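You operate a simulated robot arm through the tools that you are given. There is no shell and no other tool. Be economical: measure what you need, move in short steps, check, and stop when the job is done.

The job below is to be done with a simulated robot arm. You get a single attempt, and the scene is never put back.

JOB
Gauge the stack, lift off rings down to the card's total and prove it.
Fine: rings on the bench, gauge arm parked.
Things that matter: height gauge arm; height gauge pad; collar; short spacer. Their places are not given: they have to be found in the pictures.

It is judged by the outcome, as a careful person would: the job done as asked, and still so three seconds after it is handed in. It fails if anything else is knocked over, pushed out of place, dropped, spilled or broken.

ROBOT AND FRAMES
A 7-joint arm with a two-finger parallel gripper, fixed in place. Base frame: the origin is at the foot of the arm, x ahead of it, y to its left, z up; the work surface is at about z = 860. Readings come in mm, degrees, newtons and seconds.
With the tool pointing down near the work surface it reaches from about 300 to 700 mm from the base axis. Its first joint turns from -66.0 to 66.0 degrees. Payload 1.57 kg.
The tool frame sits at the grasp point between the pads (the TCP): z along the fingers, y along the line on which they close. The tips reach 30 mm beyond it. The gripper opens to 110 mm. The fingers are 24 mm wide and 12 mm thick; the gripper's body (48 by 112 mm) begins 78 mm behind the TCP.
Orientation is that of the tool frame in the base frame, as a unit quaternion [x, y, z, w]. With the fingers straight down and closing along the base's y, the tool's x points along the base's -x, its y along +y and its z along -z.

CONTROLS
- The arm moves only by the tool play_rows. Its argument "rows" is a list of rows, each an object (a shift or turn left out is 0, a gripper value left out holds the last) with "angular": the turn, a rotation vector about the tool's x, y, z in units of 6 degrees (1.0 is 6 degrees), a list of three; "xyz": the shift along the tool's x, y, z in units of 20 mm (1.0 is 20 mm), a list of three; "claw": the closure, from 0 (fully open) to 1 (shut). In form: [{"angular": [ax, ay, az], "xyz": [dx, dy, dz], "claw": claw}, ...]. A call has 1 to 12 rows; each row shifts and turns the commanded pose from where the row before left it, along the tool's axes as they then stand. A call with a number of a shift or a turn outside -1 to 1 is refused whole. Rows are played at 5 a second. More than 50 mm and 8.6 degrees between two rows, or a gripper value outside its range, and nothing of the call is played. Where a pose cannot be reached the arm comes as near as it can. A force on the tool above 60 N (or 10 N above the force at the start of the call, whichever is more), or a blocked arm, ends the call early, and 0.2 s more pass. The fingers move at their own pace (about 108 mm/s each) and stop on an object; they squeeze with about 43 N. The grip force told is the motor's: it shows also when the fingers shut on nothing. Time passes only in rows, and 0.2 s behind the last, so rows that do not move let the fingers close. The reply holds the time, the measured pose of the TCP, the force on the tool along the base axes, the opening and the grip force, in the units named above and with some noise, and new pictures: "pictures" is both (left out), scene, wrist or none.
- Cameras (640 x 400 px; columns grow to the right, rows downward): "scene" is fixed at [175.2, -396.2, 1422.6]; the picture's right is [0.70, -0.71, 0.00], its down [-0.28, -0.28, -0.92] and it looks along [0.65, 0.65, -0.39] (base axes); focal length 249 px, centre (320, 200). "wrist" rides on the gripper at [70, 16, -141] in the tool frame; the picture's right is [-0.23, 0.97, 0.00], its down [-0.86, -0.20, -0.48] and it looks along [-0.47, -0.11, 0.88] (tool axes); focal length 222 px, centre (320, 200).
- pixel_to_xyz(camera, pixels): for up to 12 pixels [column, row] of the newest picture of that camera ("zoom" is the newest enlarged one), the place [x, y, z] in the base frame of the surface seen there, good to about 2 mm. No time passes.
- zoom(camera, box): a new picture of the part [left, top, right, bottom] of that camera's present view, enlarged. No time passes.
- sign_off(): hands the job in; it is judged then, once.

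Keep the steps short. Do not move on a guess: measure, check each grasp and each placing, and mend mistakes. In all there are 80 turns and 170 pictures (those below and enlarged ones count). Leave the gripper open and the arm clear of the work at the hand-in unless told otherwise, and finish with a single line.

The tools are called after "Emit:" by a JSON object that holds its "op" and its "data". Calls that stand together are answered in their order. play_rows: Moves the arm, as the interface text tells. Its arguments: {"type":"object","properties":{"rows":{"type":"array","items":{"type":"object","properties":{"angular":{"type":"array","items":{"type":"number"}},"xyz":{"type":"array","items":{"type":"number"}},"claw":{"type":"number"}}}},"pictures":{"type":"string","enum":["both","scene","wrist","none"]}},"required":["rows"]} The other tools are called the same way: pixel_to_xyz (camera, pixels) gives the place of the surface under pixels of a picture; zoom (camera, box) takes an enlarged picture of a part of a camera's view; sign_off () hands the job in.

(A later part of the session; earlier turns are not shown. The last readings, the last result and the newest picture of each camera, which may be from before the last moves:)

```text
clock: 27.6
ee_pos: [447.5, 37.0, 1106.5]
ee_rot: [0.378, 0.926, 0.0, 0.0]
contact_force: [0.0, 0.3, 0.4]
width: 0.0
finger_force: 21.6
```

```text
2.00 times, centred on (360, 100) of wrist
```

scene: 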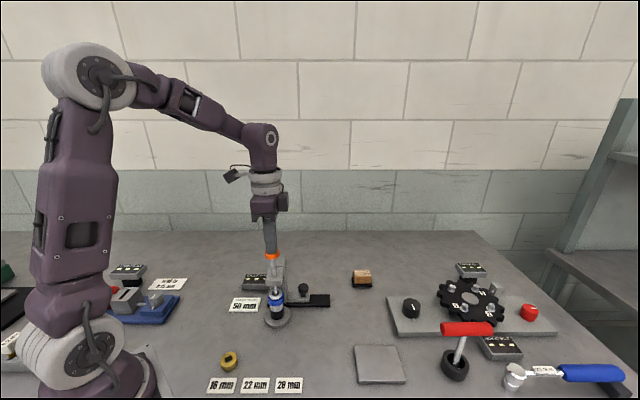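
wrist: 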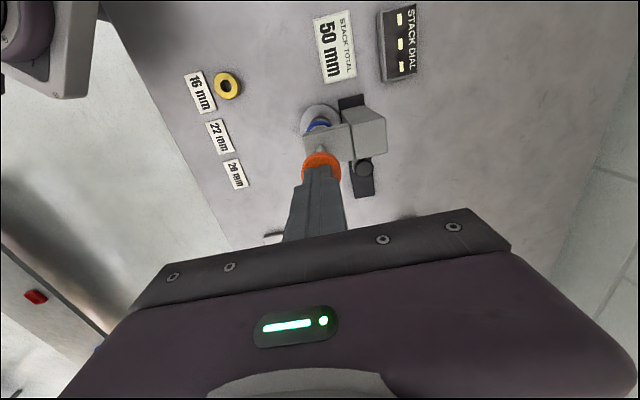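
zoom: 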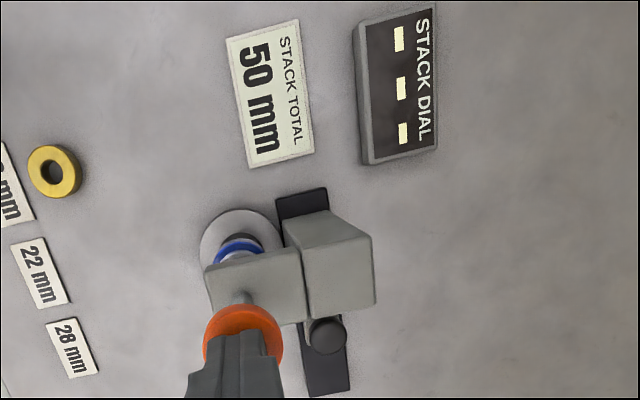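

Emit:
{"op": "play_rows", "data": {"rows": [{"xyz": [0, 0, 0.1]}, {"xyz": [0, 0, 0.1]}, {"xyz": [0, 0, 0.05]}, {}, {}], "pictures": "both"}}

Emit:
{"op": "zoom", "data": {"camera": "wrist", "box": [290, 0, 430, 200]}}

Emit:
{"op": "zoom", "data": {"camera": "scene", "box": [235, 240, 305, 330]}}

```text
clock: 28.7
ee_pos: [449.2, 36.8, 1103.4]
ee_rot: [0.379, 0.925, 0.002, 0.003]
contact_force: [-7.7, 0.3, 14.7]
width: 0.1
finger_force: 20.8
stopped in row 5: the force on the tool passed its limit (the readings are from after the stop); the commanded pose is now the measured one
```

scene: 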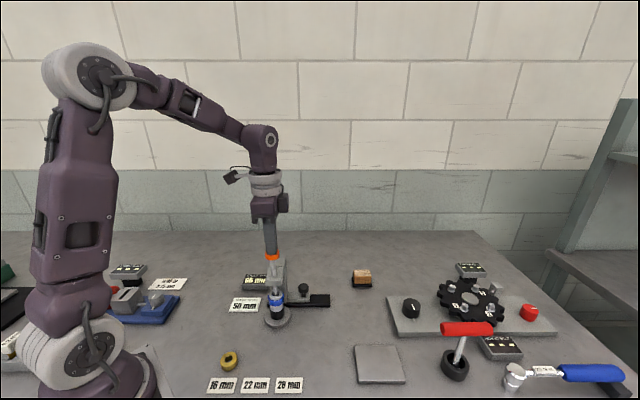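
wrist: 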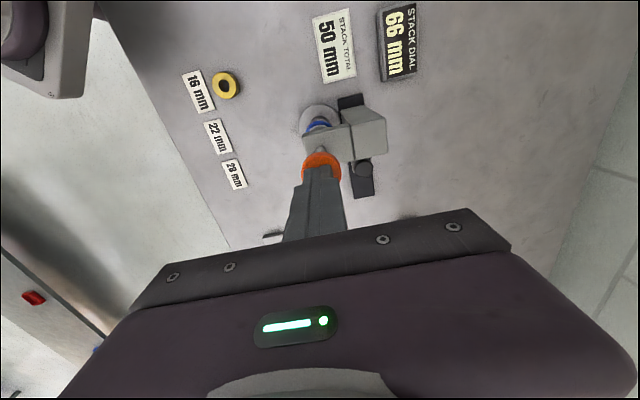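

```text
2.00 times, centred on (360, 100) of wrist
```

zoom: 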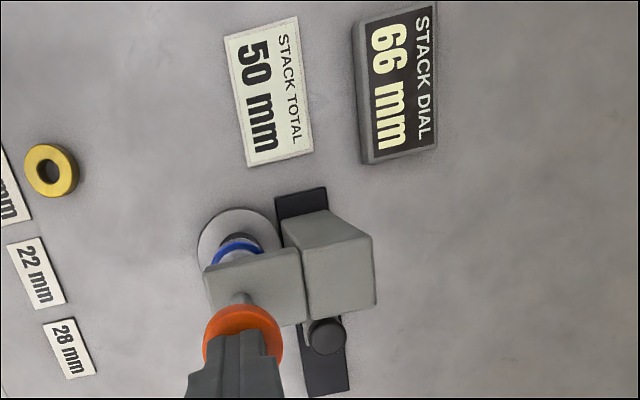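

```text
4.44 times, centred on (270, 285) of scene
```

zoom: 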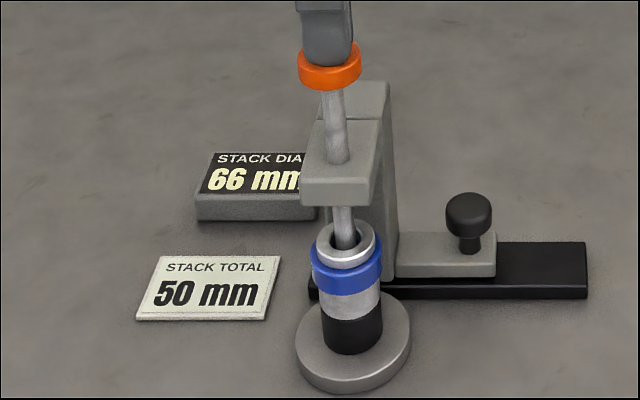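

The dial reads 66 mm, so 16 mm has to come off, which matches the blue top ring. I'll rise and see whether the plunger returns.

Emit:
{"op": "play_rows", "data": {"rows": [{"xyz": [0, 0, -0.3]}, {"xyz": [0, 0, -0.7]}, {"xyz": [0, 0, -1]}, {"xyz": [0, 0, -1]}, {"xyz": [0, 0, -0.5]}, {"xyz": [-0.835, 0.705, 0]}, {"xyz": [-0.835, 0.705, 0]}, {"xyz": [-0.835, 0.705, 0]}, {"xyz": [-0.835, 0.705, 0], "claw": 0.5}], "pictures": "both"}}

Emit:
{"op": "zoom", "data": {"camera": "scene", "box": [235, 235, 335, 330]}}

Emit:
{"op": "pixel_to_xyz", "data": {"camera": "wrist", "pixels": [[320, 124], [312, 124], [328, 124], [320, 117], [320, 131]]}}

```text
clock: 30.7
ee_pos: [536.8, 30.0, 1173.4]
ee_rot: [0.377, 0.926, 0.001, 0.003]
contact_force: [0.0, 0.5, -0.1]
width: 55.1
finger_force: 0.0
```

scene: 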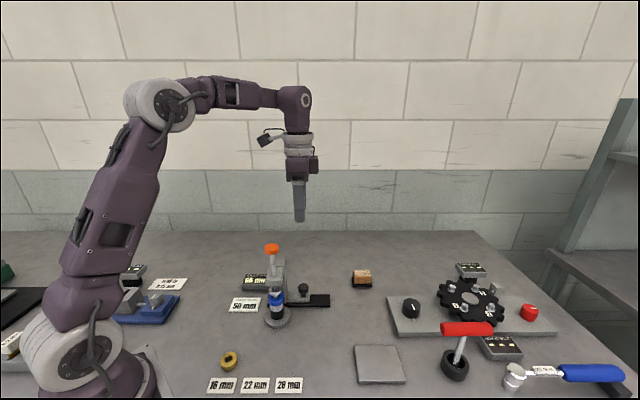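
wrist: 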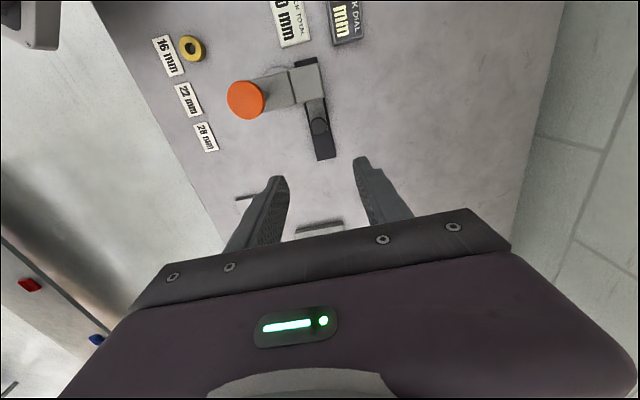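

```text
4.21 times, centred on (285, 282) of scene
```

zoom: 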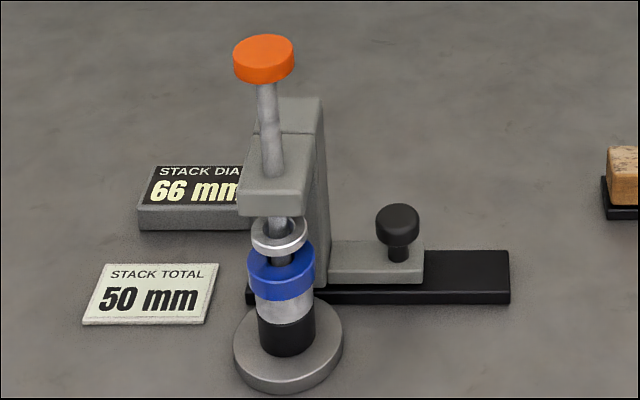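

```text
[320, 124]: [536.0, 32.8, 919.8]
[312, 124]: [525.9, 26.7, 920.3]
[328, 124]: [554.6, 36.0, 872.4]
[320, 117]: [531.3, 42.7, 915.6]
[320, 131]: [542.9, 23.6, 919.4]
```

The plunger sprang back and the dial holds 66 mm. I'll descend to the knob again.

Emit:
{"op": "play_rows", "data": {"rows": [{"xyz": [0.05, -0.03, 1]}, {"xyz": [0, 0, 1]}, {"xyz": [0, 0, 1]}, {"xyz": [0, 0, 1]}, {"xyz": [0, 0, 1]}, {"xyz": [0, 0, 1]}, {"xyz": [0, 0, 1]}, {"xyz": [0, 0, 1]}, {"xyz": [0, 0, 1]}, {"xyz": [0, 0, 1]}], "pictures": "wrist"}}

```text
clock: 32.9
ee_pos: [536.0, 30.5, 974.1]
ee_rot: [0.379, 0.926, 0.0, 0.002]
contact_force: [-0.2, 0.5, -0.7]
width: 55.2
finger_force: 0.0
```

wrist: 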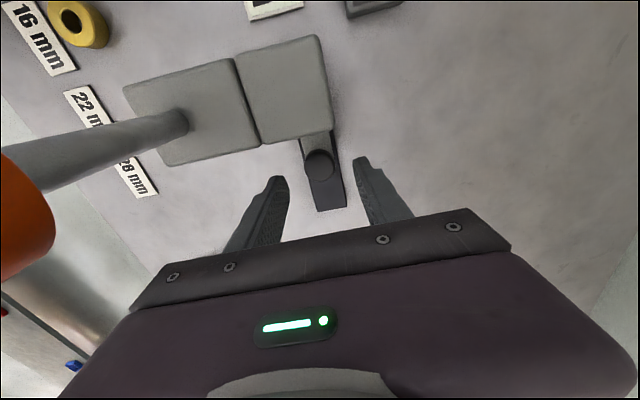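

Same alignment as before. I'll lower the last 51 mm and grip.

Emit:
{"op": "play_rows", "data": {"rows": [{"xyz": [0, 0, 0.9]}, {"xyz": [0, 0, 0.9]}, {"xyz": [0, 0, 0.75]}, {"claw": 0.75}, {"claw": 1}, {}, {}], "pictures": "wrist"}}

```text
clock: 34.5
ee_pos: [536.0, 29.8, 922.1]
ee_rot: [0.378, 0.926, 0.001, 0.002]
contact_force: [-7.0, -7.4, -3.2]
width: 29.5
finger_force: 38.6
```

wrist: 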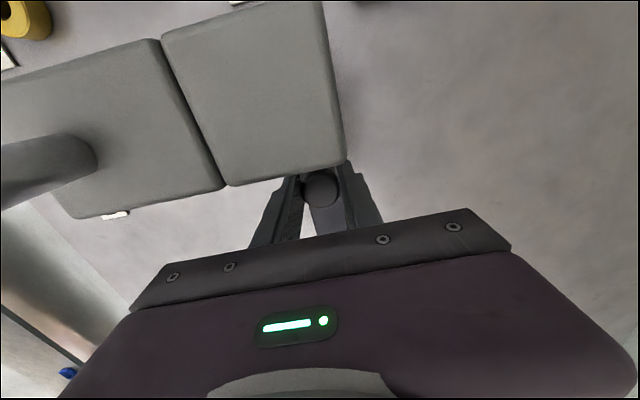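

Emit:
{"op": "play_rows", "data": {"rows": [{"xyz": [-0.3, -0.025, 0]}, {"xyz": [-0.5, -0.006, 0]}, {"xyz": [-0.6, -0.006, 0]}, {"xyz": [-0.6, -0.006, 0]}, {"xyz": [-0.6, -0.006, 0]}, {"xyz": [-0.6, -0.006, 0]}, {"xyz": [-0.6, -0.006, 0]}, {"xyz": [-0.6, -0.006, 0]}, {"xyz": [-0.6, -0.006, 0]}, {"xyz": [-0.4, -0.006, 0]}, {}], "pictures": "scene"}}

```text
clock: 36.9
ee_pos: [612.0, -46.5, 922.4]
ee_rot: [0.378, 0.926, 0.001, 0.003]
contact_force: [-8.5, -10.9, -16.8]
width: 29.4
finger_force: 38.9
```

scene: 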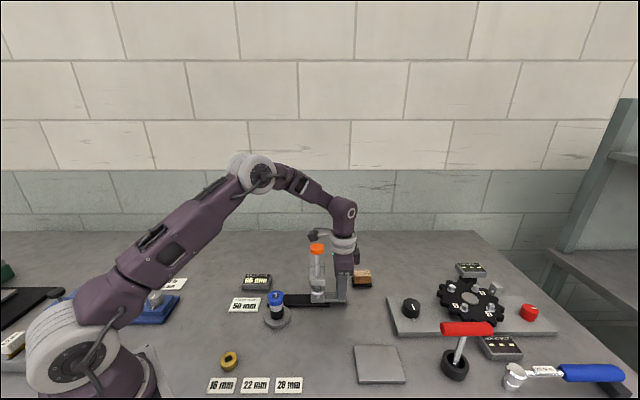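

Emit:
{"op": "play_rows", "data": {"rows": [{"xyz": [-0.08, 0, 0]}, {"claw": 0.5}, {}, {"xyz": [0, 0, -0.5]}, {"xyz": [0, 0, -1]}, {"xyz": [0, 0, -1]}, {"xyz": [0, 0, -1]}, {"xyz": [0, 0, -1]}, {"xyz": [0, 0, -1]}, {"xyz": [0, 0, -1]}, {"xyz": [0, 0, -1]}, {"xyz": [0, 0, -1]}], "pictures": "none"}}

Emit:
{"op": "play_rows", "data": {"rows": [{"xyz": [0, 0, -1]}, {"xyz": [0, 0, -1]}, {"xyz": [0, 0, -1]}, {"xyz": [0.9, -0.31, 0]}, {"xyz": [0.9, -0.31, 0]}, {"xyz": [0.9, -0.31, 0]}, {"xyz": [0.9, -0.31, 0]}, {"xyz": [0.9, -0.31, 0]}, {"xyz": [0.9, -0.31, 0]}, {"xyz": [0.9, -0.31, 0]}, {"xyz": [0.9, -0.31, 0]}, {"xyz": [0.9, -0.31, 0]}], "pictures": "both"}}

```text
clock: 39.5
ee_pos: [611.9, -45.6, 1092.9]
ee_rot: [0.378, 0.926, 0.002, 0.002]
contact_force: [0.3, -0.1, 0.3]
width: 55.1
finger_force: 0.0
```

```text
clock: 42.1
ee_pos: [457.7, 26.2, 1152.8]
ee_rot: [0.378, 0.926, 0.001, 0.003]
contact_force: [-0.1, -0.4, 0.6]
width: 54.9
finger_force: 0.0
```

scene: 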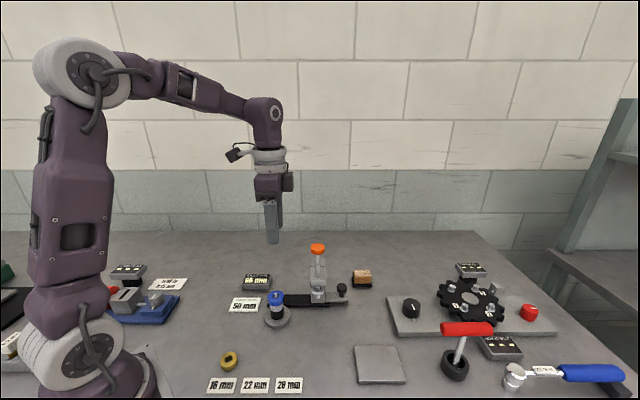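
wrist: 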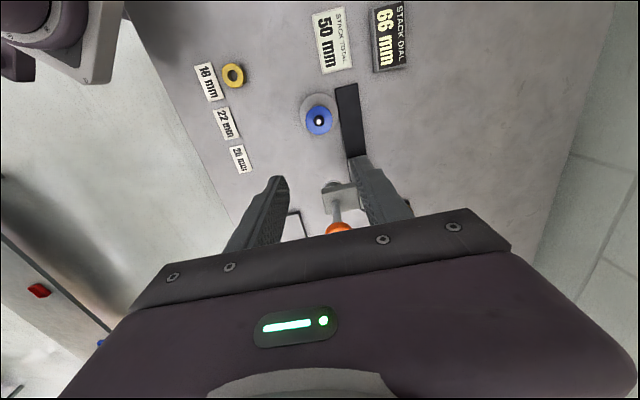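

I'll refine the blue ring's centre and check a free patch of bench for it.

Emit:
{"op": "zoom", "data": {"camera": "wrist", "box": [295, 90, 345, 140]}}

Emit:
{"op": "pixel_to_xyz", "data": {"camera": "wrist", "pixels": [[309, 122], [329, 122], [319, 111], [319, 132], [320, 121], [302, 115]]}}

Emit:
{"op": "pixel_to_xyz", "data": {"camera": "scene", "pixels": [[310, 345], [320, 340], [330, 330], [289, 385], [229, 362], [277, 294], [300, 350]]}}

```text
8.00 times, centred on (320, 115) of wrist
```

zoom: 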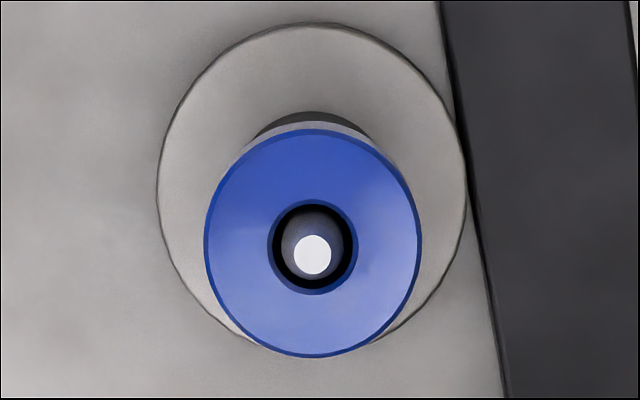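

```text
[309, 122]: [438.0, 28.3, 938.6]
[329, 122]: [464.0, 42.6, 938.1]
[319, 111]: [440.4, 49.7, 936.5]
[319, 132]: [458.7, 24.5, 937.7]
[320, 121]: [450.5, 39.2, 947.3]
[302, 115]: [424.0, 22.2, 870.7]
```

```text
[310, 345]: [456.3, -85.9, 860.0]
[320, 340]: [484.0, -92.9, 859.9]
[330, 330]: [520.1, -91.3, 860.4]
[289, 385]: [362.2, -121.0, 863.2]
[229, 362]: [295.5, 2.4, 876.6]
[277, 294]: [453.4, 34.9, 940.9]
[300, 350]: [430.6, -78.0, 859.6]
```

Blue centre is (450, 36.5). I'll move over it, open to about 75 mm, and descend to z≈1000 first.

Emit:
{"op": "play_rows", "data": {"rows": [{"xyz": [0.635, 0.1, 0], "claw": 0.32}, {"xyz": [0, 0, 1]}, {"xyz": [0, 0, 1]}, {"xyz": [0, 0, 1]}, {"xyz": [0, 0, 1]}, {"xyz": [0, 0, 1]}, {"xyz": [0, 0, 1]}, {"xyz": [0, 0, 1]}, {"xyz": [0, 0, 0.6]}], "pictures": "both"}}

Emit:
{"op": "zoom", "data": {"camera": "scene", "box": [230, 220, 330, 335]}}

```text
clock: 44.1
ee_pos: [450.7, 37.6, 1000.5]
ee_rot: [0.378, 0.926, 0.002, 0.003]
contact_force: [0.0, -0.2, -0.2]
width: 74.7
finger_force: 0.1
```

scene: 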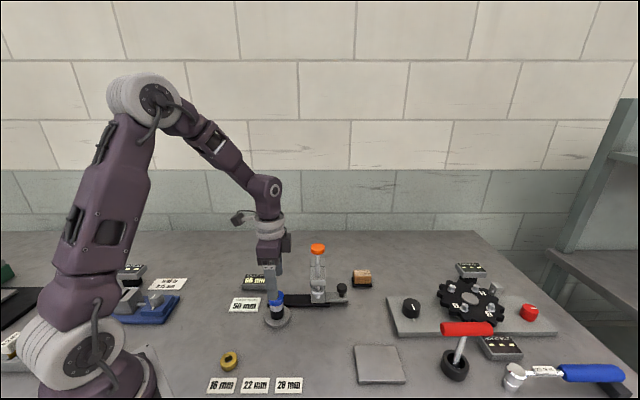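
wrist: 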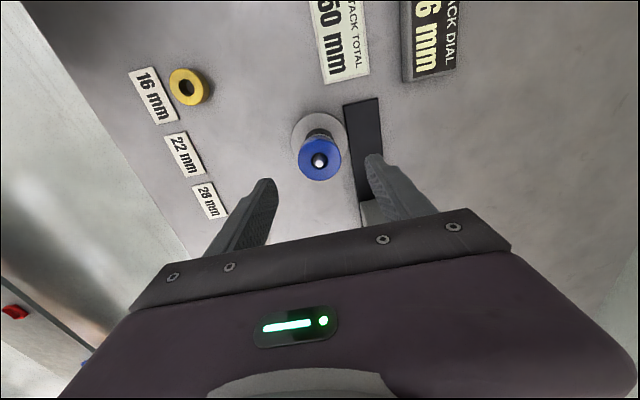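

```text
3.48 times, centred on (280, 278) of scene
```

zoom: 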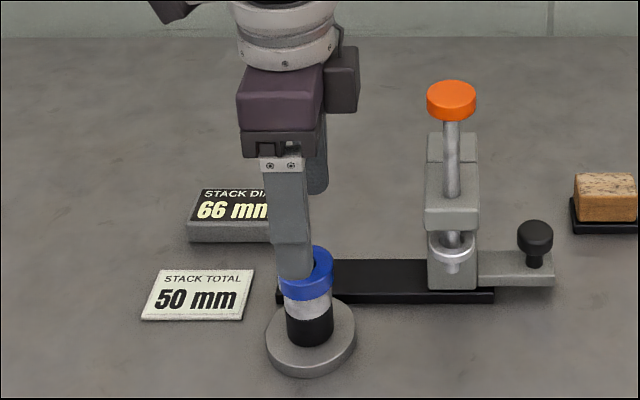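

Aligned. I'll descend until the tips are just above the blue/silver joint and close.

Emit:
{"op": "play_rows", "data": {"rows": [{"xyz": [0, 0, 0.9]}, {"xyz": [0, 0, 0.9]}, {"xyz": [0, 0, 0.6]}, {}, {"claw": 0.5}, {"claw": 0.6}, {"claw": 0.8}, {"claw": 1}, {}], "pictures": "both"}}

Emit:
{"op": "zoom", "data": {"camera": "scene", "box": [245, 260, 315, 335]}}

```text
clock: 46.1
ee_pos: [451.3, 38.1, 951.1]
ee_rot: [0.379, 0.926, 0.002, 0.002]
contact_force: [-0.1, -0.6, -0.1]
width: 35.7
finger_force: 42.3
```

scene: 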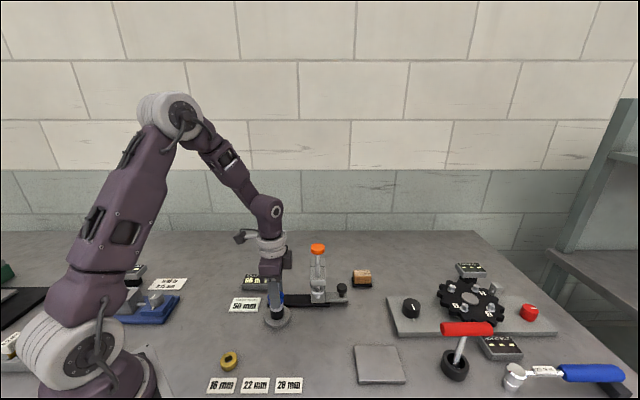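
wrist: 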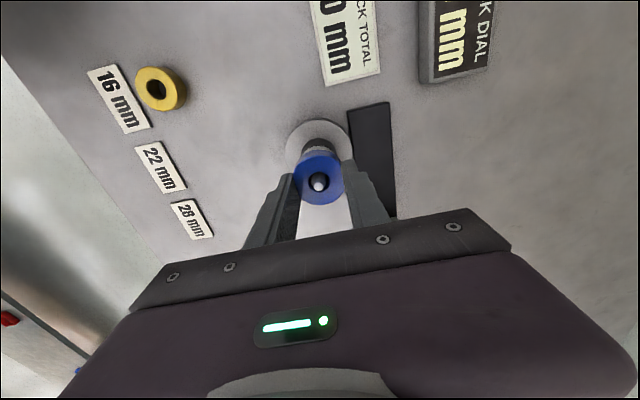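

```text
5.33 times, centred on (280, 298) of scene
```

zoom: 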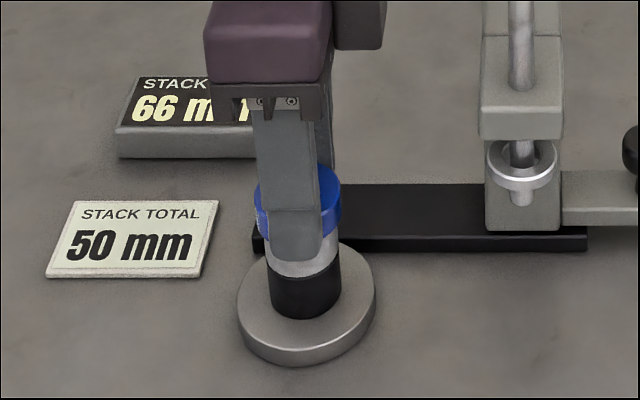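

Gripped at 35.7 mm with no side load. I'll lift 12 mm and check that only the blue ring rises.

Emit:
{"op": "play_rows", "data": {"rows": [{"xyz": [0, 0, -0.2]}, {"xyz": [0, 0, -0.4]}, {}], "pictures": "both"}}

Emit:
{"op": "zoom", "data": {"camera": "scene", "box": [245, 260, 315, 335]}}

```text
clock: 46.9
ee_pos: [450.9, 37.4, 964.4]
ee_rot: [0.379, 0.925, 0.002, 0.002]
contact_force: [-0.4, -0.5, -0.6]
width: 35.7
finger_force: 42.1
```

scene: 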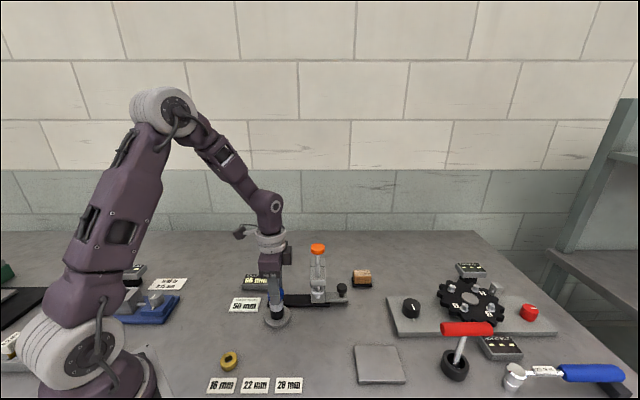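
wrist: 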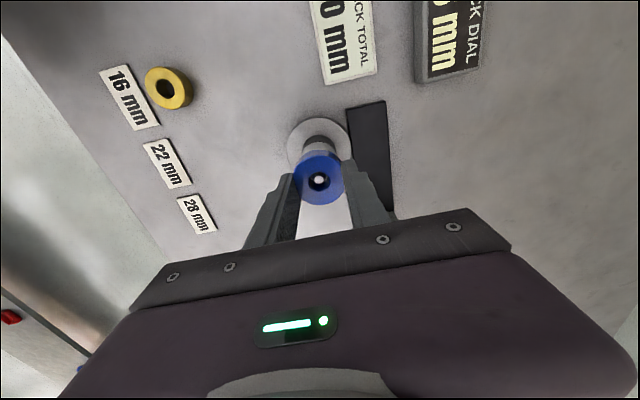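

```text
5.33 times, centred on (280, 298) of scene
```

zoom: 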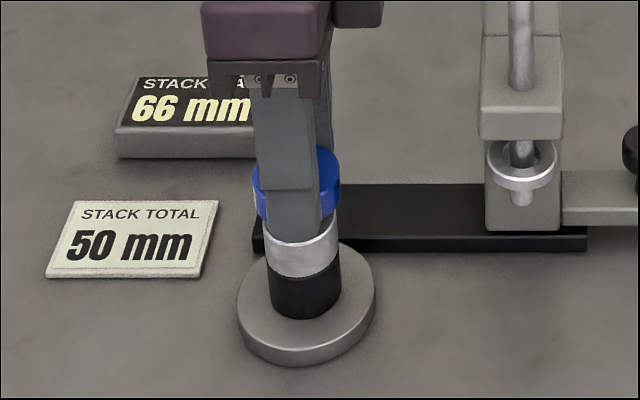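

Only the blue ring came up. I'll lift it clear of the post and carry it to the free bench at about (425, -75).

Emit:
{"op": "play_rows", "data": {"rows": [{"xyz": [0, 0, -1]}, {"xyz": [0, 0, -1]}, {"xyz": [0, 0, -1]}, {"xyz": [0, 0, -0.8]}, {"xyz": [-0.603, -0.984, 0]}, {"xyz": [-0.603, -0.984, 0]}, {"xyz": [-0.603, -0.984, 0]}, {"xyz": [-0.603, -0.984, 0]}, {"xyz": [-0.603, -0.984, 0]}], "pictures": "both"}}

Emit:
{"op": "zoom", "data": {"camera": "scene", "box": [245, 260, 345, 360]}}

```text
clock: 48.9
ee_pos: [426.3, -75.6, 1039.5]
ee_rot: [0.379, 0.925, 0.002, 0.003]
contact_force: [-0.3, -0.6, 1.3]
width: 35.4
finger_force: 42.4
```

scene: 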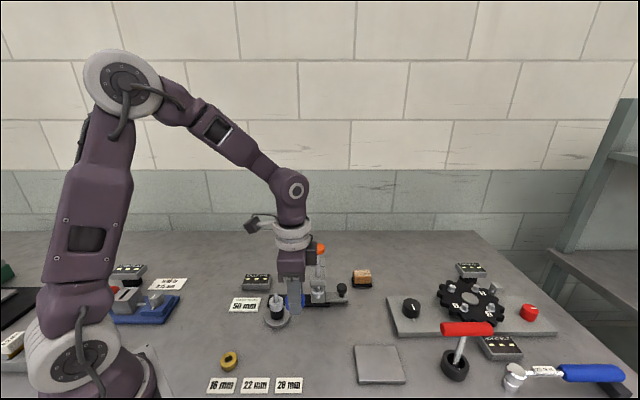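
wrist: 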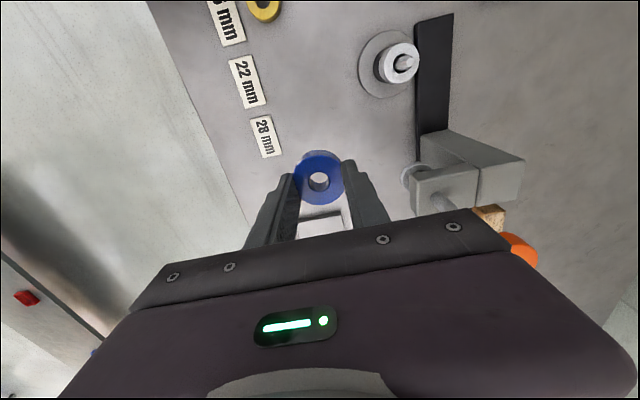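

```text
4.00 times, centred on (295, 310) of scene
```

zoom: 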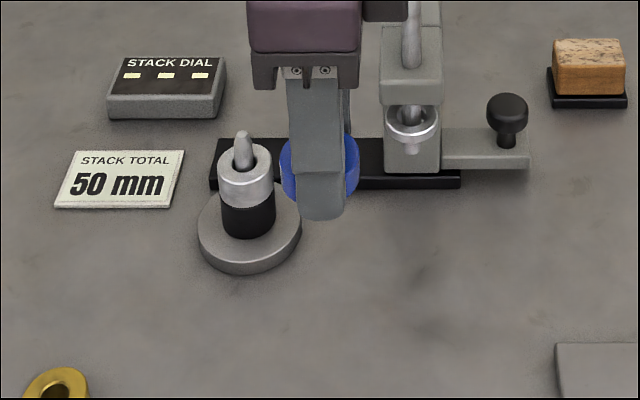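

The silver/black stack is intact and the dial has cleared. I'll lower the ring to the bench.

Emit:
{"op": "play_rows", "data": {"rows": [{"xyz": [0, 0, 1]}, {"xyz": [0, 0, 1]}, {"xyz": [0, 0, 1]}, {"xyz": [0, 0, 1]}, {"xyz": [0, 0, 1]}, {"xyz": [0, 0, 1]}, {"xyz": [0, 0, 0.7]}, {"xyz": [0, 0, 0.4]}, {}], "pictures": "both"}}

Emit:
{"op": "zoom", "data": {"camera": "scene", "box": [265, 300, 335, 370]}}

```text
clock: 50.9
ee_pos: [425.9, -75.5, 898.4]
ee_rot: [0.377, 0.926, 0.002, 0.003]
contact_force: [0.0, -0.7, 0.3]
width: 35.7
finger_force: 42.0
```

scene: 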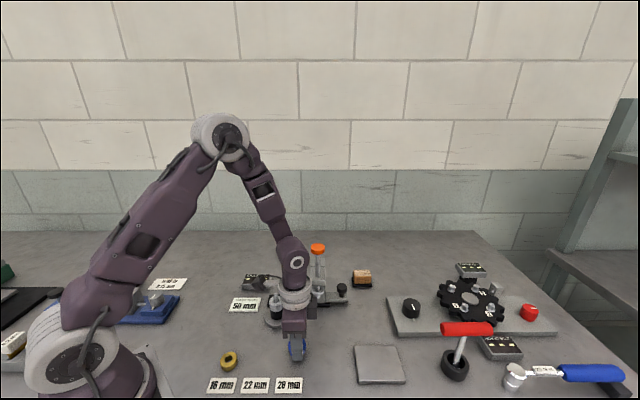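
wrist: 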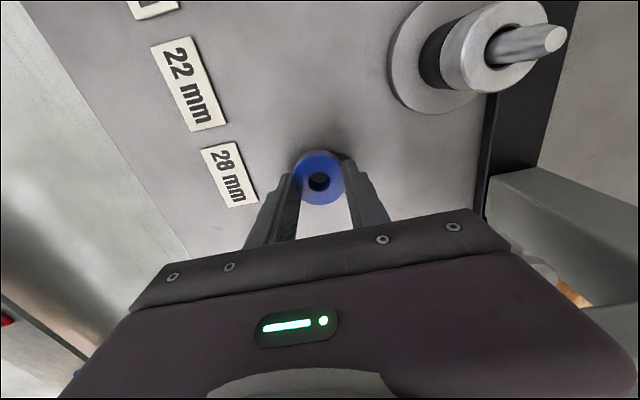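

```text
5.71 times, centred on (300, 335) of scene
```

zoom: 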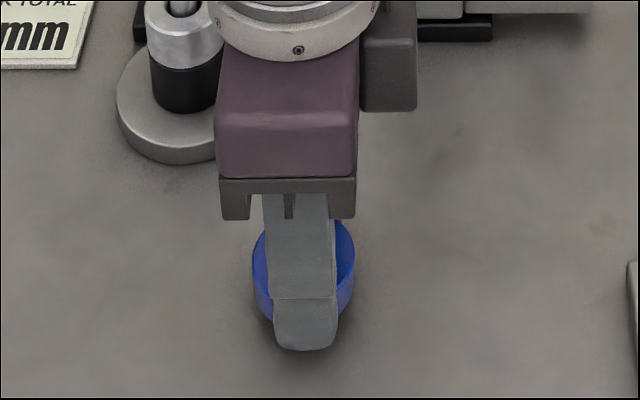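

Emit:
{"op": "play_rows", "data": {"rows": [{"xyz": [0, 0, 0.1]}, {"xyz": [0, 0, 0.1]}, {"xyz": [0, 0, 0.1]}, {"xyz": [0, 0, 0.03]}, {}], "pictures": "scene"}}

Emit:
{"op": "zoom", "data": {"camera": "scene", "box": [265, 300, 335, 370]}}

```text
clock: 52.1
ee_pos: [425.3, -75.9, 890.4]
ee_rot: [0.378, 0.926, 0.001, 0.002]
contact_force: [-0.1, -0.1, -1.1]
width: 35.7
finger_force: 42.5
```

scene: 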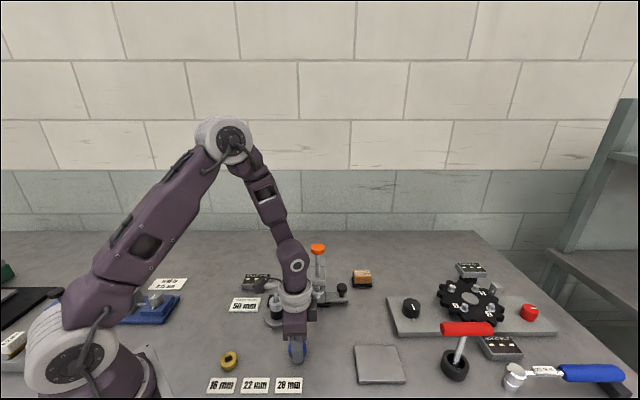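

```text
5.71 times, centred on (300, 335) of scene
```

zoom: 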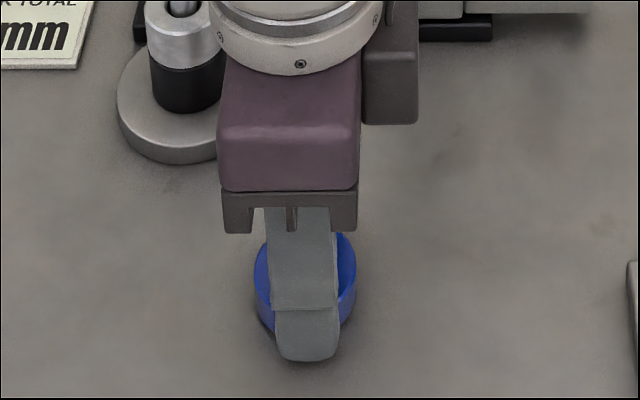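

The tips are at bench level. I'll open and rise straight up.

Emit:
{"op": "play_rows", "data": {"rows": [{"claw": 0.5}, {}, {"xyz": [0, 0, -0.4]}, {"xyz": [0, 0, -1]}, {"xyz": [0, 0, -1]}, {"xyz": [0, 0, -1]}, {"xyz": [0, 0, -1]}, {"xyz": [0, 0, -1]}, {"xyz": [0, 0, -1]}, {"xyz": [0, 0, -1]}, {"xyz": [0, 0, -1]}, {"xyz": [0, 0, -1]}], "pictures": "scene"}}

Emit:
{"op": "zoom", "data": {"camera": "scene", "box": [255, 270, 345, 370]}}

```text
clock: 54.7
ee_pos: [424.0, -75.5, 1080.2]
ee_rot: [0.377, 0.926, 0.002, 0.002]
contact_force: [-0.5, 0.3, -0.3]
width: 54.9
finger_force: 0.0
```

scene: 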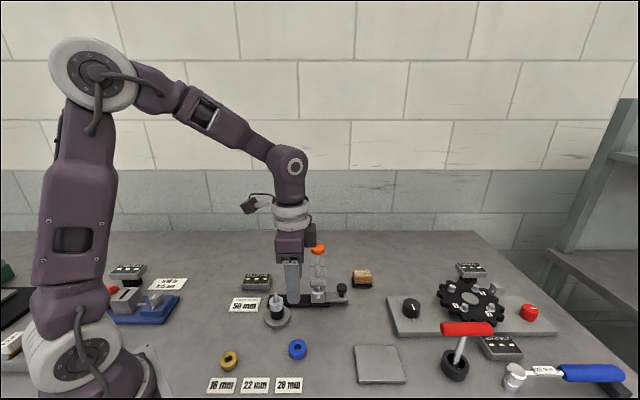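

```text
4.00 times, centred on (300, 320) of scene
```

zoom: 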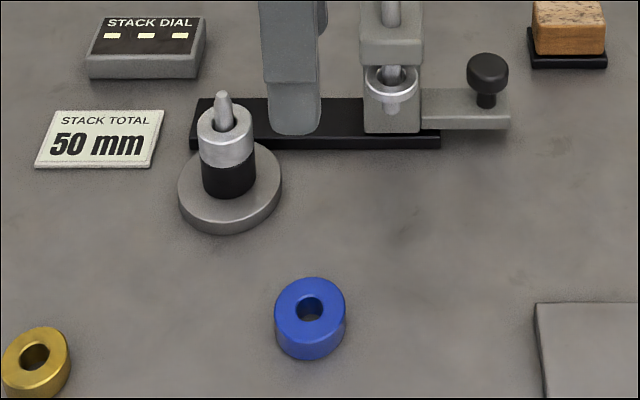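

The blue ring lies flat on the bench. Next I'll return above the knob.

Emit:
{"op": "play_rows", "data": {"rows": [{"xyz": [0, 0, -1]}, {"xyz": [0, 0, -1]}, {"xyz": [0, 0, -1]}, {"xyz": [0, 0, -1]}, {"xyz": [0, 0, -0.5]}], "pictures": "none"}}

Emit:
{"op": "play_rows", "data": {"rows": [{"xyz": [-0.711, 0.953, 0]}, {"xyz": [-0.711, 0.953, 0]}, {"xyz": [-0.711, 0.953, 0]}, {"xyz": [-0.711, 0.953, 0]}, {"xyz": [-0.711, 0.953, 0]}, {"xyz": [-0.711, 0.953, 0]}, {"xyz": [-0.711, 0.953, 0]}, {"xyz": [-0.711, 0.953, 0]}, {"xyz": [0, 0, 1]}, {"xyz": [0, 0, 1]}, {"xyz": [0, 0, 1]}, {"xyz": [0, 0, 1]}], "pictures": "wrist"}}

Emit:
{"op": "pixel_to_xyz", "data": {"camera": "wrist", "pixels": [[319, 133], [311, 133], [327, 133], [319, 126], [319, 140]]}}

```text
clock: 55.9
ee_pos: [424.9, -76.5, 1169.0]
ee_rot: [0.379, 0.925, 0.002, 0.002]
contact_force: [-0.2, -0.5, 0.4]
width: 55.2
finger_force: 0.1
```

```text
clock: 58.5
ee_pos: [612.3, -46.1, 1090.8]
ee_rot: [0.377, 0.926, 0.002, 0.001]
contact_force: [0.6, -0.4, -0.2]
width: 55.1
finger_force: 0.1
```

wrist: 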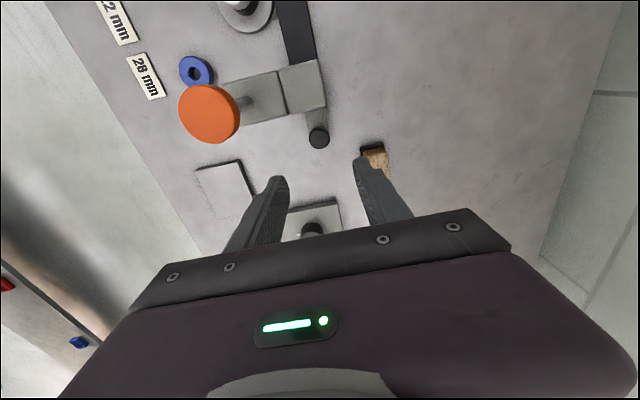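

```text
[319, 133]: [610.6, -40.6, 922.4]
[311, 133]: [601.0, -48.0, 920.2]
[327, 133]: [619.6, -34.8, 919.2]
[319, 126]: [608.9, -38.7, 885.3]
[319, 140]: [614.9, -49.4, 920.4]
```

Aligned with the knob. I'll descend and grip.

Emit:
{"op": "play_rows", "data": {"rows": [{"xyz": [0, 0, 1]}, {"xyz": [0, 0, 1]}, {"xyz": [0, 0, 1]}, {"xyz": [0, 0, 1]}, {"xyz": [0, 0, 1]}, {"xyz": [0, 0, 1]}, {"xyz": [0, 0, 1]}, {"xyz": [0, 0, 1]}, {"xyz": [0, 0, 0.4]}], "pictures": "wrist"}}

Emit:
{"op": "play_rows", "data": {"rows": [{"claw": 0.75}, {"claw": 1}, {}, {}], "pictures": "wrist"}}

```text
clock: 60.5
ee_pos: [614.1, -47.1, 922.2]
ee_rot: [0.379, 0.925, 0.001, 0.003]
contact_force: [0.0, -0.6, -0.2]
width: 54.8
finger_force: 0.1
```

wrist: 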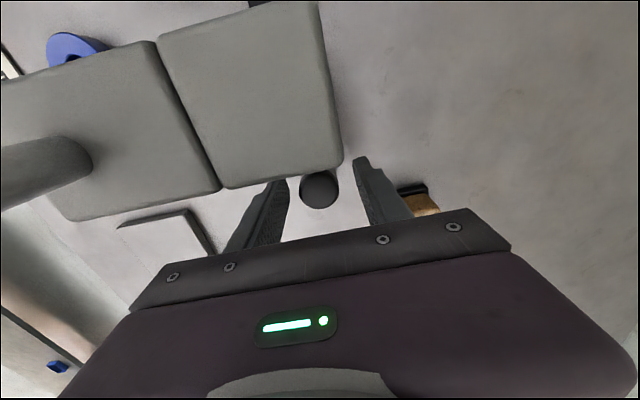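

```text
clock: 61.5
ee_pos: [613.0, -47.1, 922.8]
ee_rot: [0.379, 0.925, 0.002, 0.003]
contact_force: [-9.7, -8.1, -1.9]
width: 29.4
finger_force: 38.8
```

wrist: 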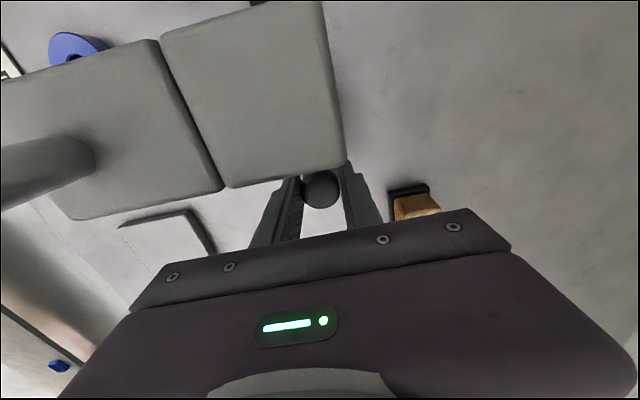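

Gripped. I'll drag about 109 mm to the stack, the same path as before.

Emit:
{"op": "play_rows", "data": {"rows": [{"xyz": [0.3, -0.03, 0]}, {"xyz": [0.5, 0.004, 0]}, {"xyz": [0.6, 0.005, 0]}, {"xyz": [0.6, 0.006, 0]}, {"xyz": [0.6, 0.006, 0]}, {"xyz": [0.6, 0.006, 0]}, {"xyz": [0.6, 0.006, 0]}, {"xyz": [0.6, 0.006, 0]}, {"xyz": [0.6, 0.006, 0]}, {"xyz": [0.45, 0.006, 0]}, {}], "pictures": "scene"}}

Emit:
{"op": "zoom", "data": {"camera": "scene", "box": [260, 270, 310, 320]}}

```text
clock: 63.9
ee_pos: [535.8, 31.0, 922.5]
ee_rot: [0.378, 0.926, 0.001, 0.001]
contact_force: [-11.0, -9.7, -7.4]
width: 29.5
finger_force: 38.7
```

scene: 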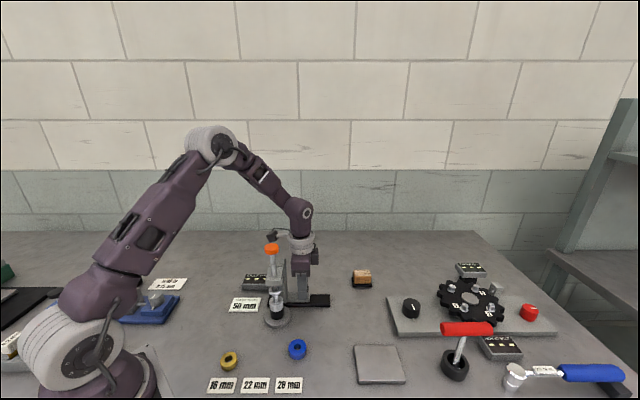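

```text
8.00 times, centred on (285, 295) of scene
```

zoom: 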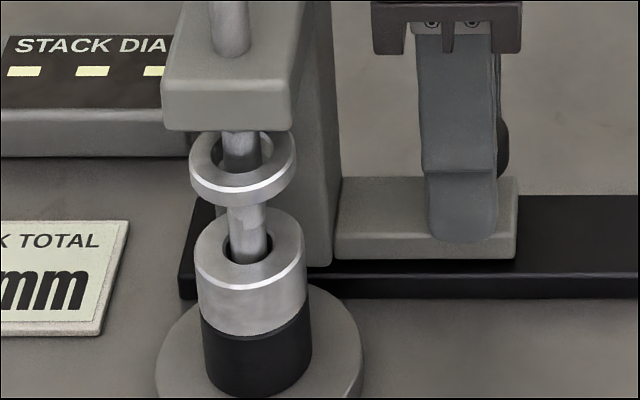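

Centred as before. I'll release and rise, then go to the cap with the fingers closed.

Emit:
{"op": "play_rows", "data": {"rows": [{"claw": 0.5}, {}, {"xyz": [0, 0, -0.5]}, {"xyz": [0, 0, -1]}, {"xyz": [0, 0, -1]}, {"xyz": [0, 0, -1]}, {"xyz": [0, 0, -1]}, {"xyz": [0, 0, -1]}, {"xyz": [0, 0, -1]}, {"xyz": [0, 0, -1]}, {"xyz": [0, 0, -1]}, {"xyz": [0, 0, -1]}], "pictures": "none"}}

Emit:
{"op": "play_rows", "data": {"rows": [{"xyz": [0, 0, -1], "claw": 1}, {"xyz": [0, 0, -1]}, {"xyz": [0, 0, -1]}, {"xyz": [0.835, -0.705, 0]}, {"xyz": [0.835, -0.705, 0]}, {"xyz": [0.835, -0.705, 0]}, {"xyz": [0.835, -0.705, 0]}, {"xyz": [0, 0, 1]}, {"xyz": [0, 0, 1]}], "pictures": "scene"}}

Emit:
{"op": "zoom", "data": {"camera": "scene", "box": [230, 180, 330, 300]}}

```text
clock: 66.5
ee_pos: [536.7, 29.7, 1113.3]
ee_rot: [0.377, 0.926, 0.001, 0.002]
contact_force: [-0.3, -0.7, -0.4]
width: 54.8
finger_force: 0.0
```

```text
clock: 68.5
ee_pos: [446.3, 36.8, 1131.9]
ee_rot: [0.379, 0.926, 0.002, 0.003]
contact_force: [-0.5, -0.5, 0.0]
width: 0.1
finger_force: 21.2
```

scene: 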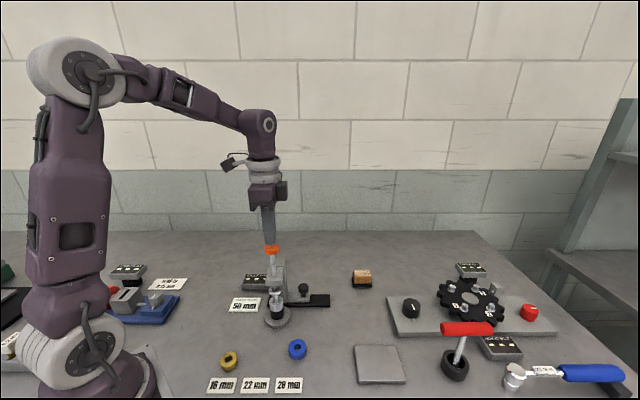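

```text
3.33 times, centred on (280, 240) of scene
```

zoom: 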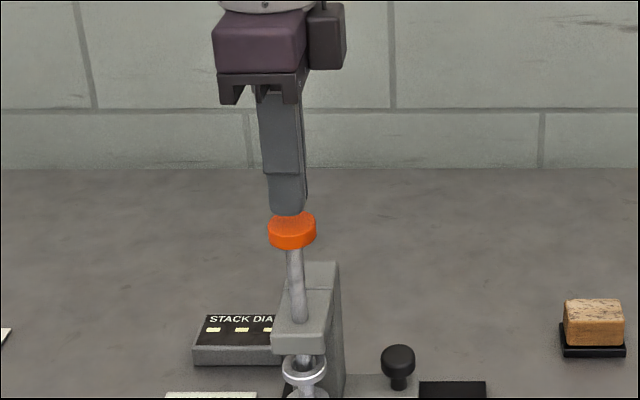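

On the cap. The expected contact is about 16 mm lower this time (TCP ≈ 1088). I'll press to 1093, then go finely.

Emit:
{"op": "play_rows", "data": {"rows": [{"xyz": [-0.06, 0.06, 0.3]}, {"xyz": [0, 0, 0.25]}, {"xyz": [0, 0, 0.25]}, {"xyz": [0, 0, 0.25]}, {"xyz": [0, 0, 0.25]}, {"xyz": [0, 0, 0.25]}, {"xyz": [0, 0, 0.25]}, {"xyz": [0, 0, 0.15]}, {}], "pictures": "none"}}

Emit:
{"op": "play_rows", "data": {"rows": [{"xyz": [0, 0, 0.1]}, {"xyz": [0, 0, 0.05]}, {"xyz": [0, 0, 0.05]}, {"xyz": [0, 0, 0.05]}, {"xyz": [0, 0, 0.05]}, {}], "pictures": "both"}}

Emit:
{"op": "zoom", "data": {"camera": "wrist", "box": [290, 0, 430, 200]}}

```text
clock: 70.5
ee_pos: [449.6, 38.4, 1091.9]
ee_rot: [0.378, 0.926, 0.002, 0.002]
contact_force: [-1.1, 0.7, 0.4]
width: 0.0
finger_force: 21.6
```

```text
clock: 71.9
ee_pos: [450.8, 36.2, 1087.7]
ee_rot: [0.378, 0.926, 0.002, 0.003]
contact_force: [-6.3, 3.7, 46.5]
width: 0.0
finger_force: 21.4
```

scene: 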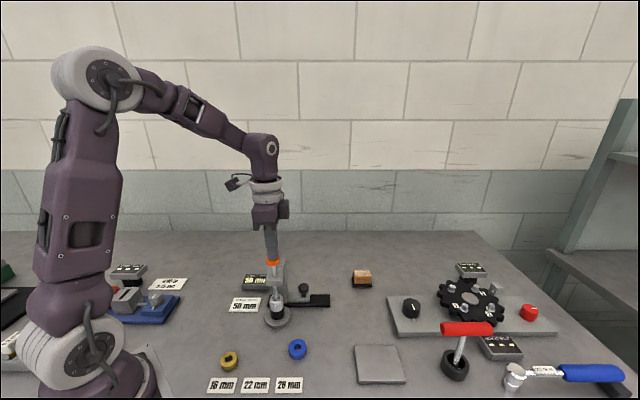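
wrist: 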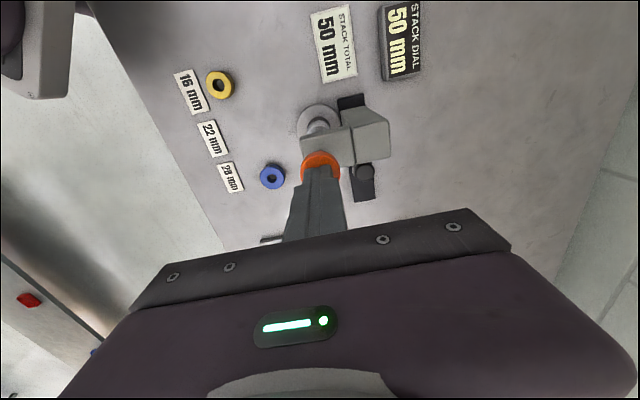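

```text
2.00 times, centred on (360, 100) of wrist
```

zoom: 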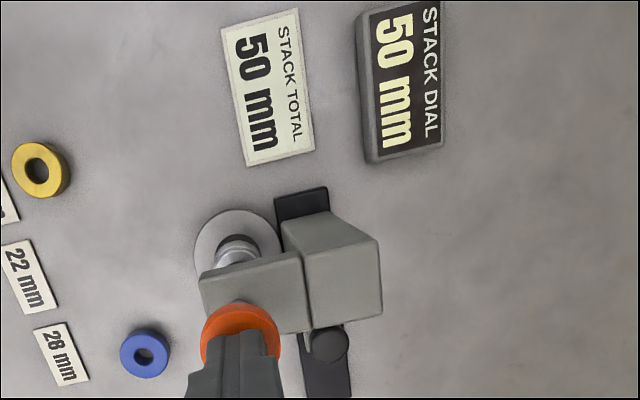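

The dial reads 50 mm, matching the card. Now I'll rise and go back to the knob to park the arm.

Emit:
{"op": "play_rows", "data": {"rows": [{"xyz": [0, 0, -0.3]}, {"xyz": [0, 0, -0.7]}, {"xyz": [0, 0, -1]}, {"xyz": [0, 0, -1]}, {"xyz": [0, 0, -1]}, {"xyz": [0, 0, -0.4]}, {"xyz": [-0.8, 0.655, 0]}, {"xyz": [-0.8, 0.655, 0]}, {"xyz": [-0.8, 0.655, 0]}, {"xyz": [-0.8, 0.655, 0], "claw": 0.5}, {}], "pictures": "none"}}

```text
clock: 74.3
ee_pos: [530.8, 29.5, 1174.1]
ee_rot: [0.378, 0.926, 0.001, 0.002]
contact_force: [-0.5, -0.7, -0.7]
width: 54.8
finger_force: 0.0
```

Emit:
{"op": "play_rows", "data": {"rows": [{"xyz": [-0.147, 0.18, 0]}, {"xyz": [0, 0, 1]}, {"xyz": [0, 0, 1]}, {"xyz": [0, 0, 1]}, {"xyz": [0, 0, 1]}, {"xyz": [0, 0, 1]}, {"xyz": [0, 0, 1]}, {"xyz": [0, 0, 1]}, {"xyz": [0, 0, 1]}, {"xyz": [0, 0, 1]}, {"xyz": [0, 0, 1]}], "pictures": "wrist"}}

```text
clock: 76.7
ee_pos: [537.2, 30.5, 975.0]
ee_rot: [0.379, 0.926, 0.001, 0.002]
contact_force: [0.4, -0.3, 0.0]
width: 55.0
finger_force: 0.2
```

wrist: 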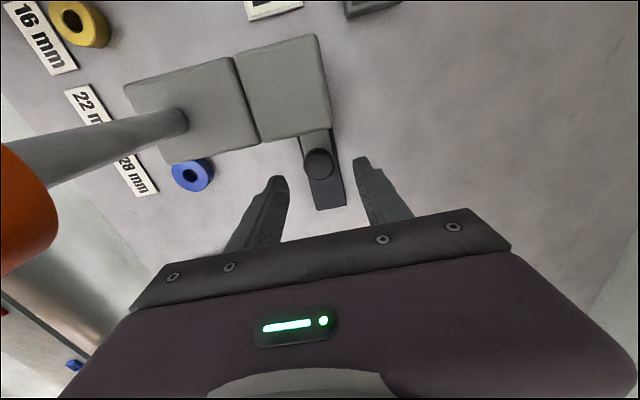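

Same view as the earlier approach. I'll lower, grip, and then drag back to park.

Emit:
{"op": "play_rows", "data": {"rows": [{"xyz": [0, 0, 0.9]}, {"xyz": [0, 0, 0.9]}, {"xyz": [0, 0, 0.8]}, {"claw": 0.75}, {"claw": 1}, {}, {}], "pictures": "wrist"}}

Emit:
{"op": "play_rows", "data": {"rows": [{"xyz": [-0.3, -0.025, 0]}, {"xyz": [-0.5, -0.006, 0]}, {"xyz": [-0.6, -0.006, 0]}, {"xyz": [-0.6, -0.006, 0]}, {"xyz": [-0.6, -0.006, 0]}, {"xyz": [-0.6, -0.006, 0]}, {"xyz": [-0.6, -0.006, 0]}, {"xyz": [-0.6, -0.006, 0]}, {"xyz": [-0.6, -0.006, 0]}, {"xyz": [-0.45, -0.006, 0]}, {}], "pictures": "scene"}}

```text
clock: 78.3
ee_pos: [537.7, 29.8, 923.2]
ee_rot: [0.379, 0.925, 0.0, 0.001]
contact_force: [-9.0, -10.8, -2.2]
width: 29.5
finger_force: 39.4
```

wrist: 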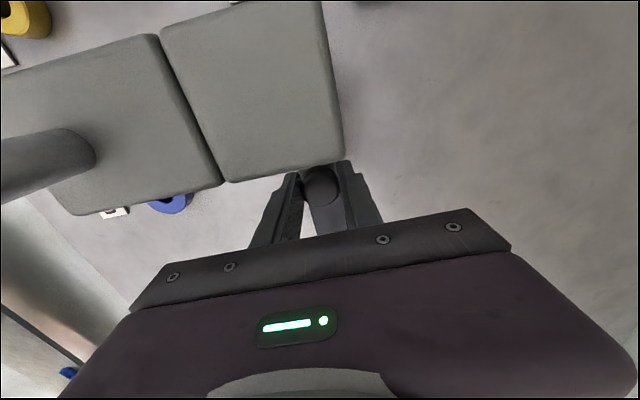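

```text
clock: 80.7
ee_pos: [613.2, -47.7, 924.1]
ee_rot: [0.378, 0.926, 0.001, 0.002]
contact_force: [-18.3, -15.2, -9.5]
width: 29.4
finger_force: 39.1
```

scene: 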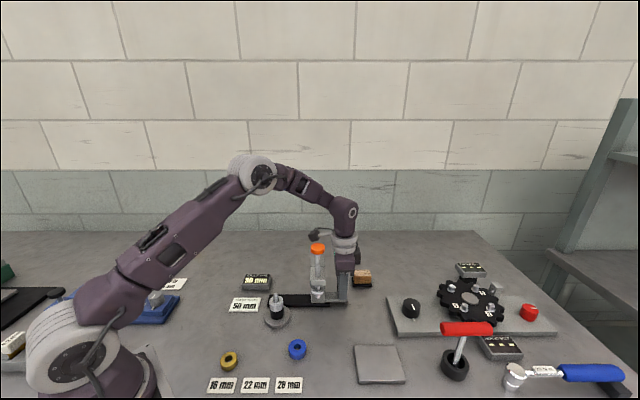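

Nearly home. I'll nudge 2 mm toward the end, release and rise clear.

Emit:
{"op": "play_rows", "data": {"rows": [{"xyz": [-0.1, -0.03, 0]}, {}, {"claw": 0.5}, {}, {"xyz": [0, 0, -0.5]}, {"xyz": [0, 0, -1]}, {"xyz": [0, 0, -1]}, {"xyz": [0, 0, -1]}, {"xyz": [0, 0, -1]}, {"xyz": [0, 0, -1]}, {"xyz": [0, 0, -1]}, {"xyz": [0, 0, -1]}], "pictures": "none"}}

Emit:
{"op": "play_rows", "data": {"rows": [{"xyz": [0, 0, -1], "claw": 0}, {"xyz": [0, 0, -1]}, {"xyz": [0, 0, -1]}, {"xyz": [0, 0, -1]}, {"xyz": [0, 0, -1]}, {"xyz": [0, 0, -1]}], "pictures": "both"}}

Emit:
{"op": "zoom", "data": {"camera": "scene", "box": [200, 230, 400, 355]}}

Emit:
{"op": "pixel_to_xyz", "data": {"camera": "scene", "pixels": [[317, 247], [317, 270], [342, 287]]}}

```text
clock: 83.3
ee_pos: [613.1, -49.6, 1074.8]
ee_rot: [0.379, 0.925, 0.001, 0.003]
contact_force: [-0.1, 0.0, 0.3]
width: 55.1
finger_force: 0.1
```

```text
clock: 84.7
ee_pos: [613.5, -50.4, 1173.3]
ee_rot: [0.379, 0.925, 0.003, 0.003]
contact_force: [-0.2, 0.2, 0.4]
width: 109.9
finger_force: 0.1
out of reach, approached as far as the arm can: row 6
```

scene: 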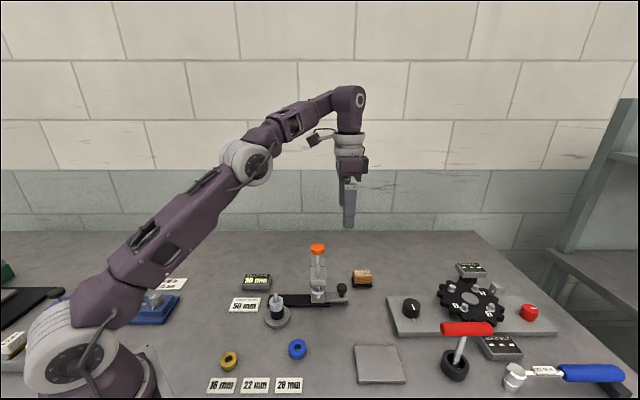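
wrist: 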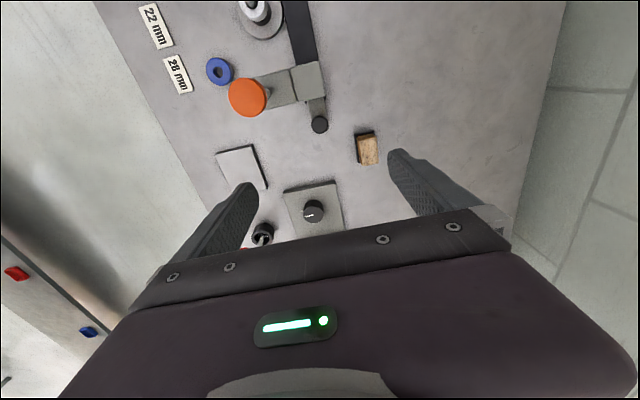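

```text
3.20 times, centred on (300, 292) of scene
```

zoom: 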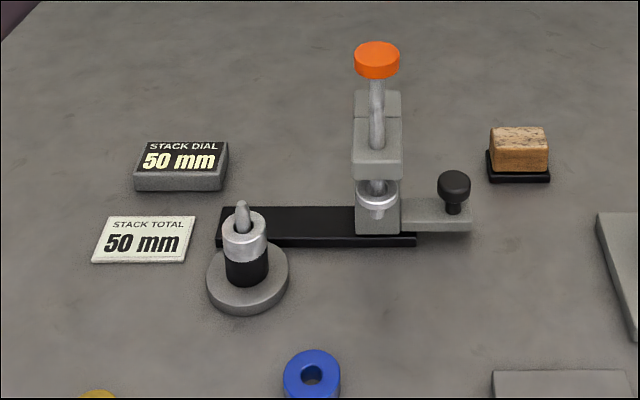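

```text
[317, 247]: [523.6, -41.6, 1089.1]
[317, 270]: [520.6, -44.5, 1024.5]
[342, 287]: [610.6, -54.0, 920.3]
```

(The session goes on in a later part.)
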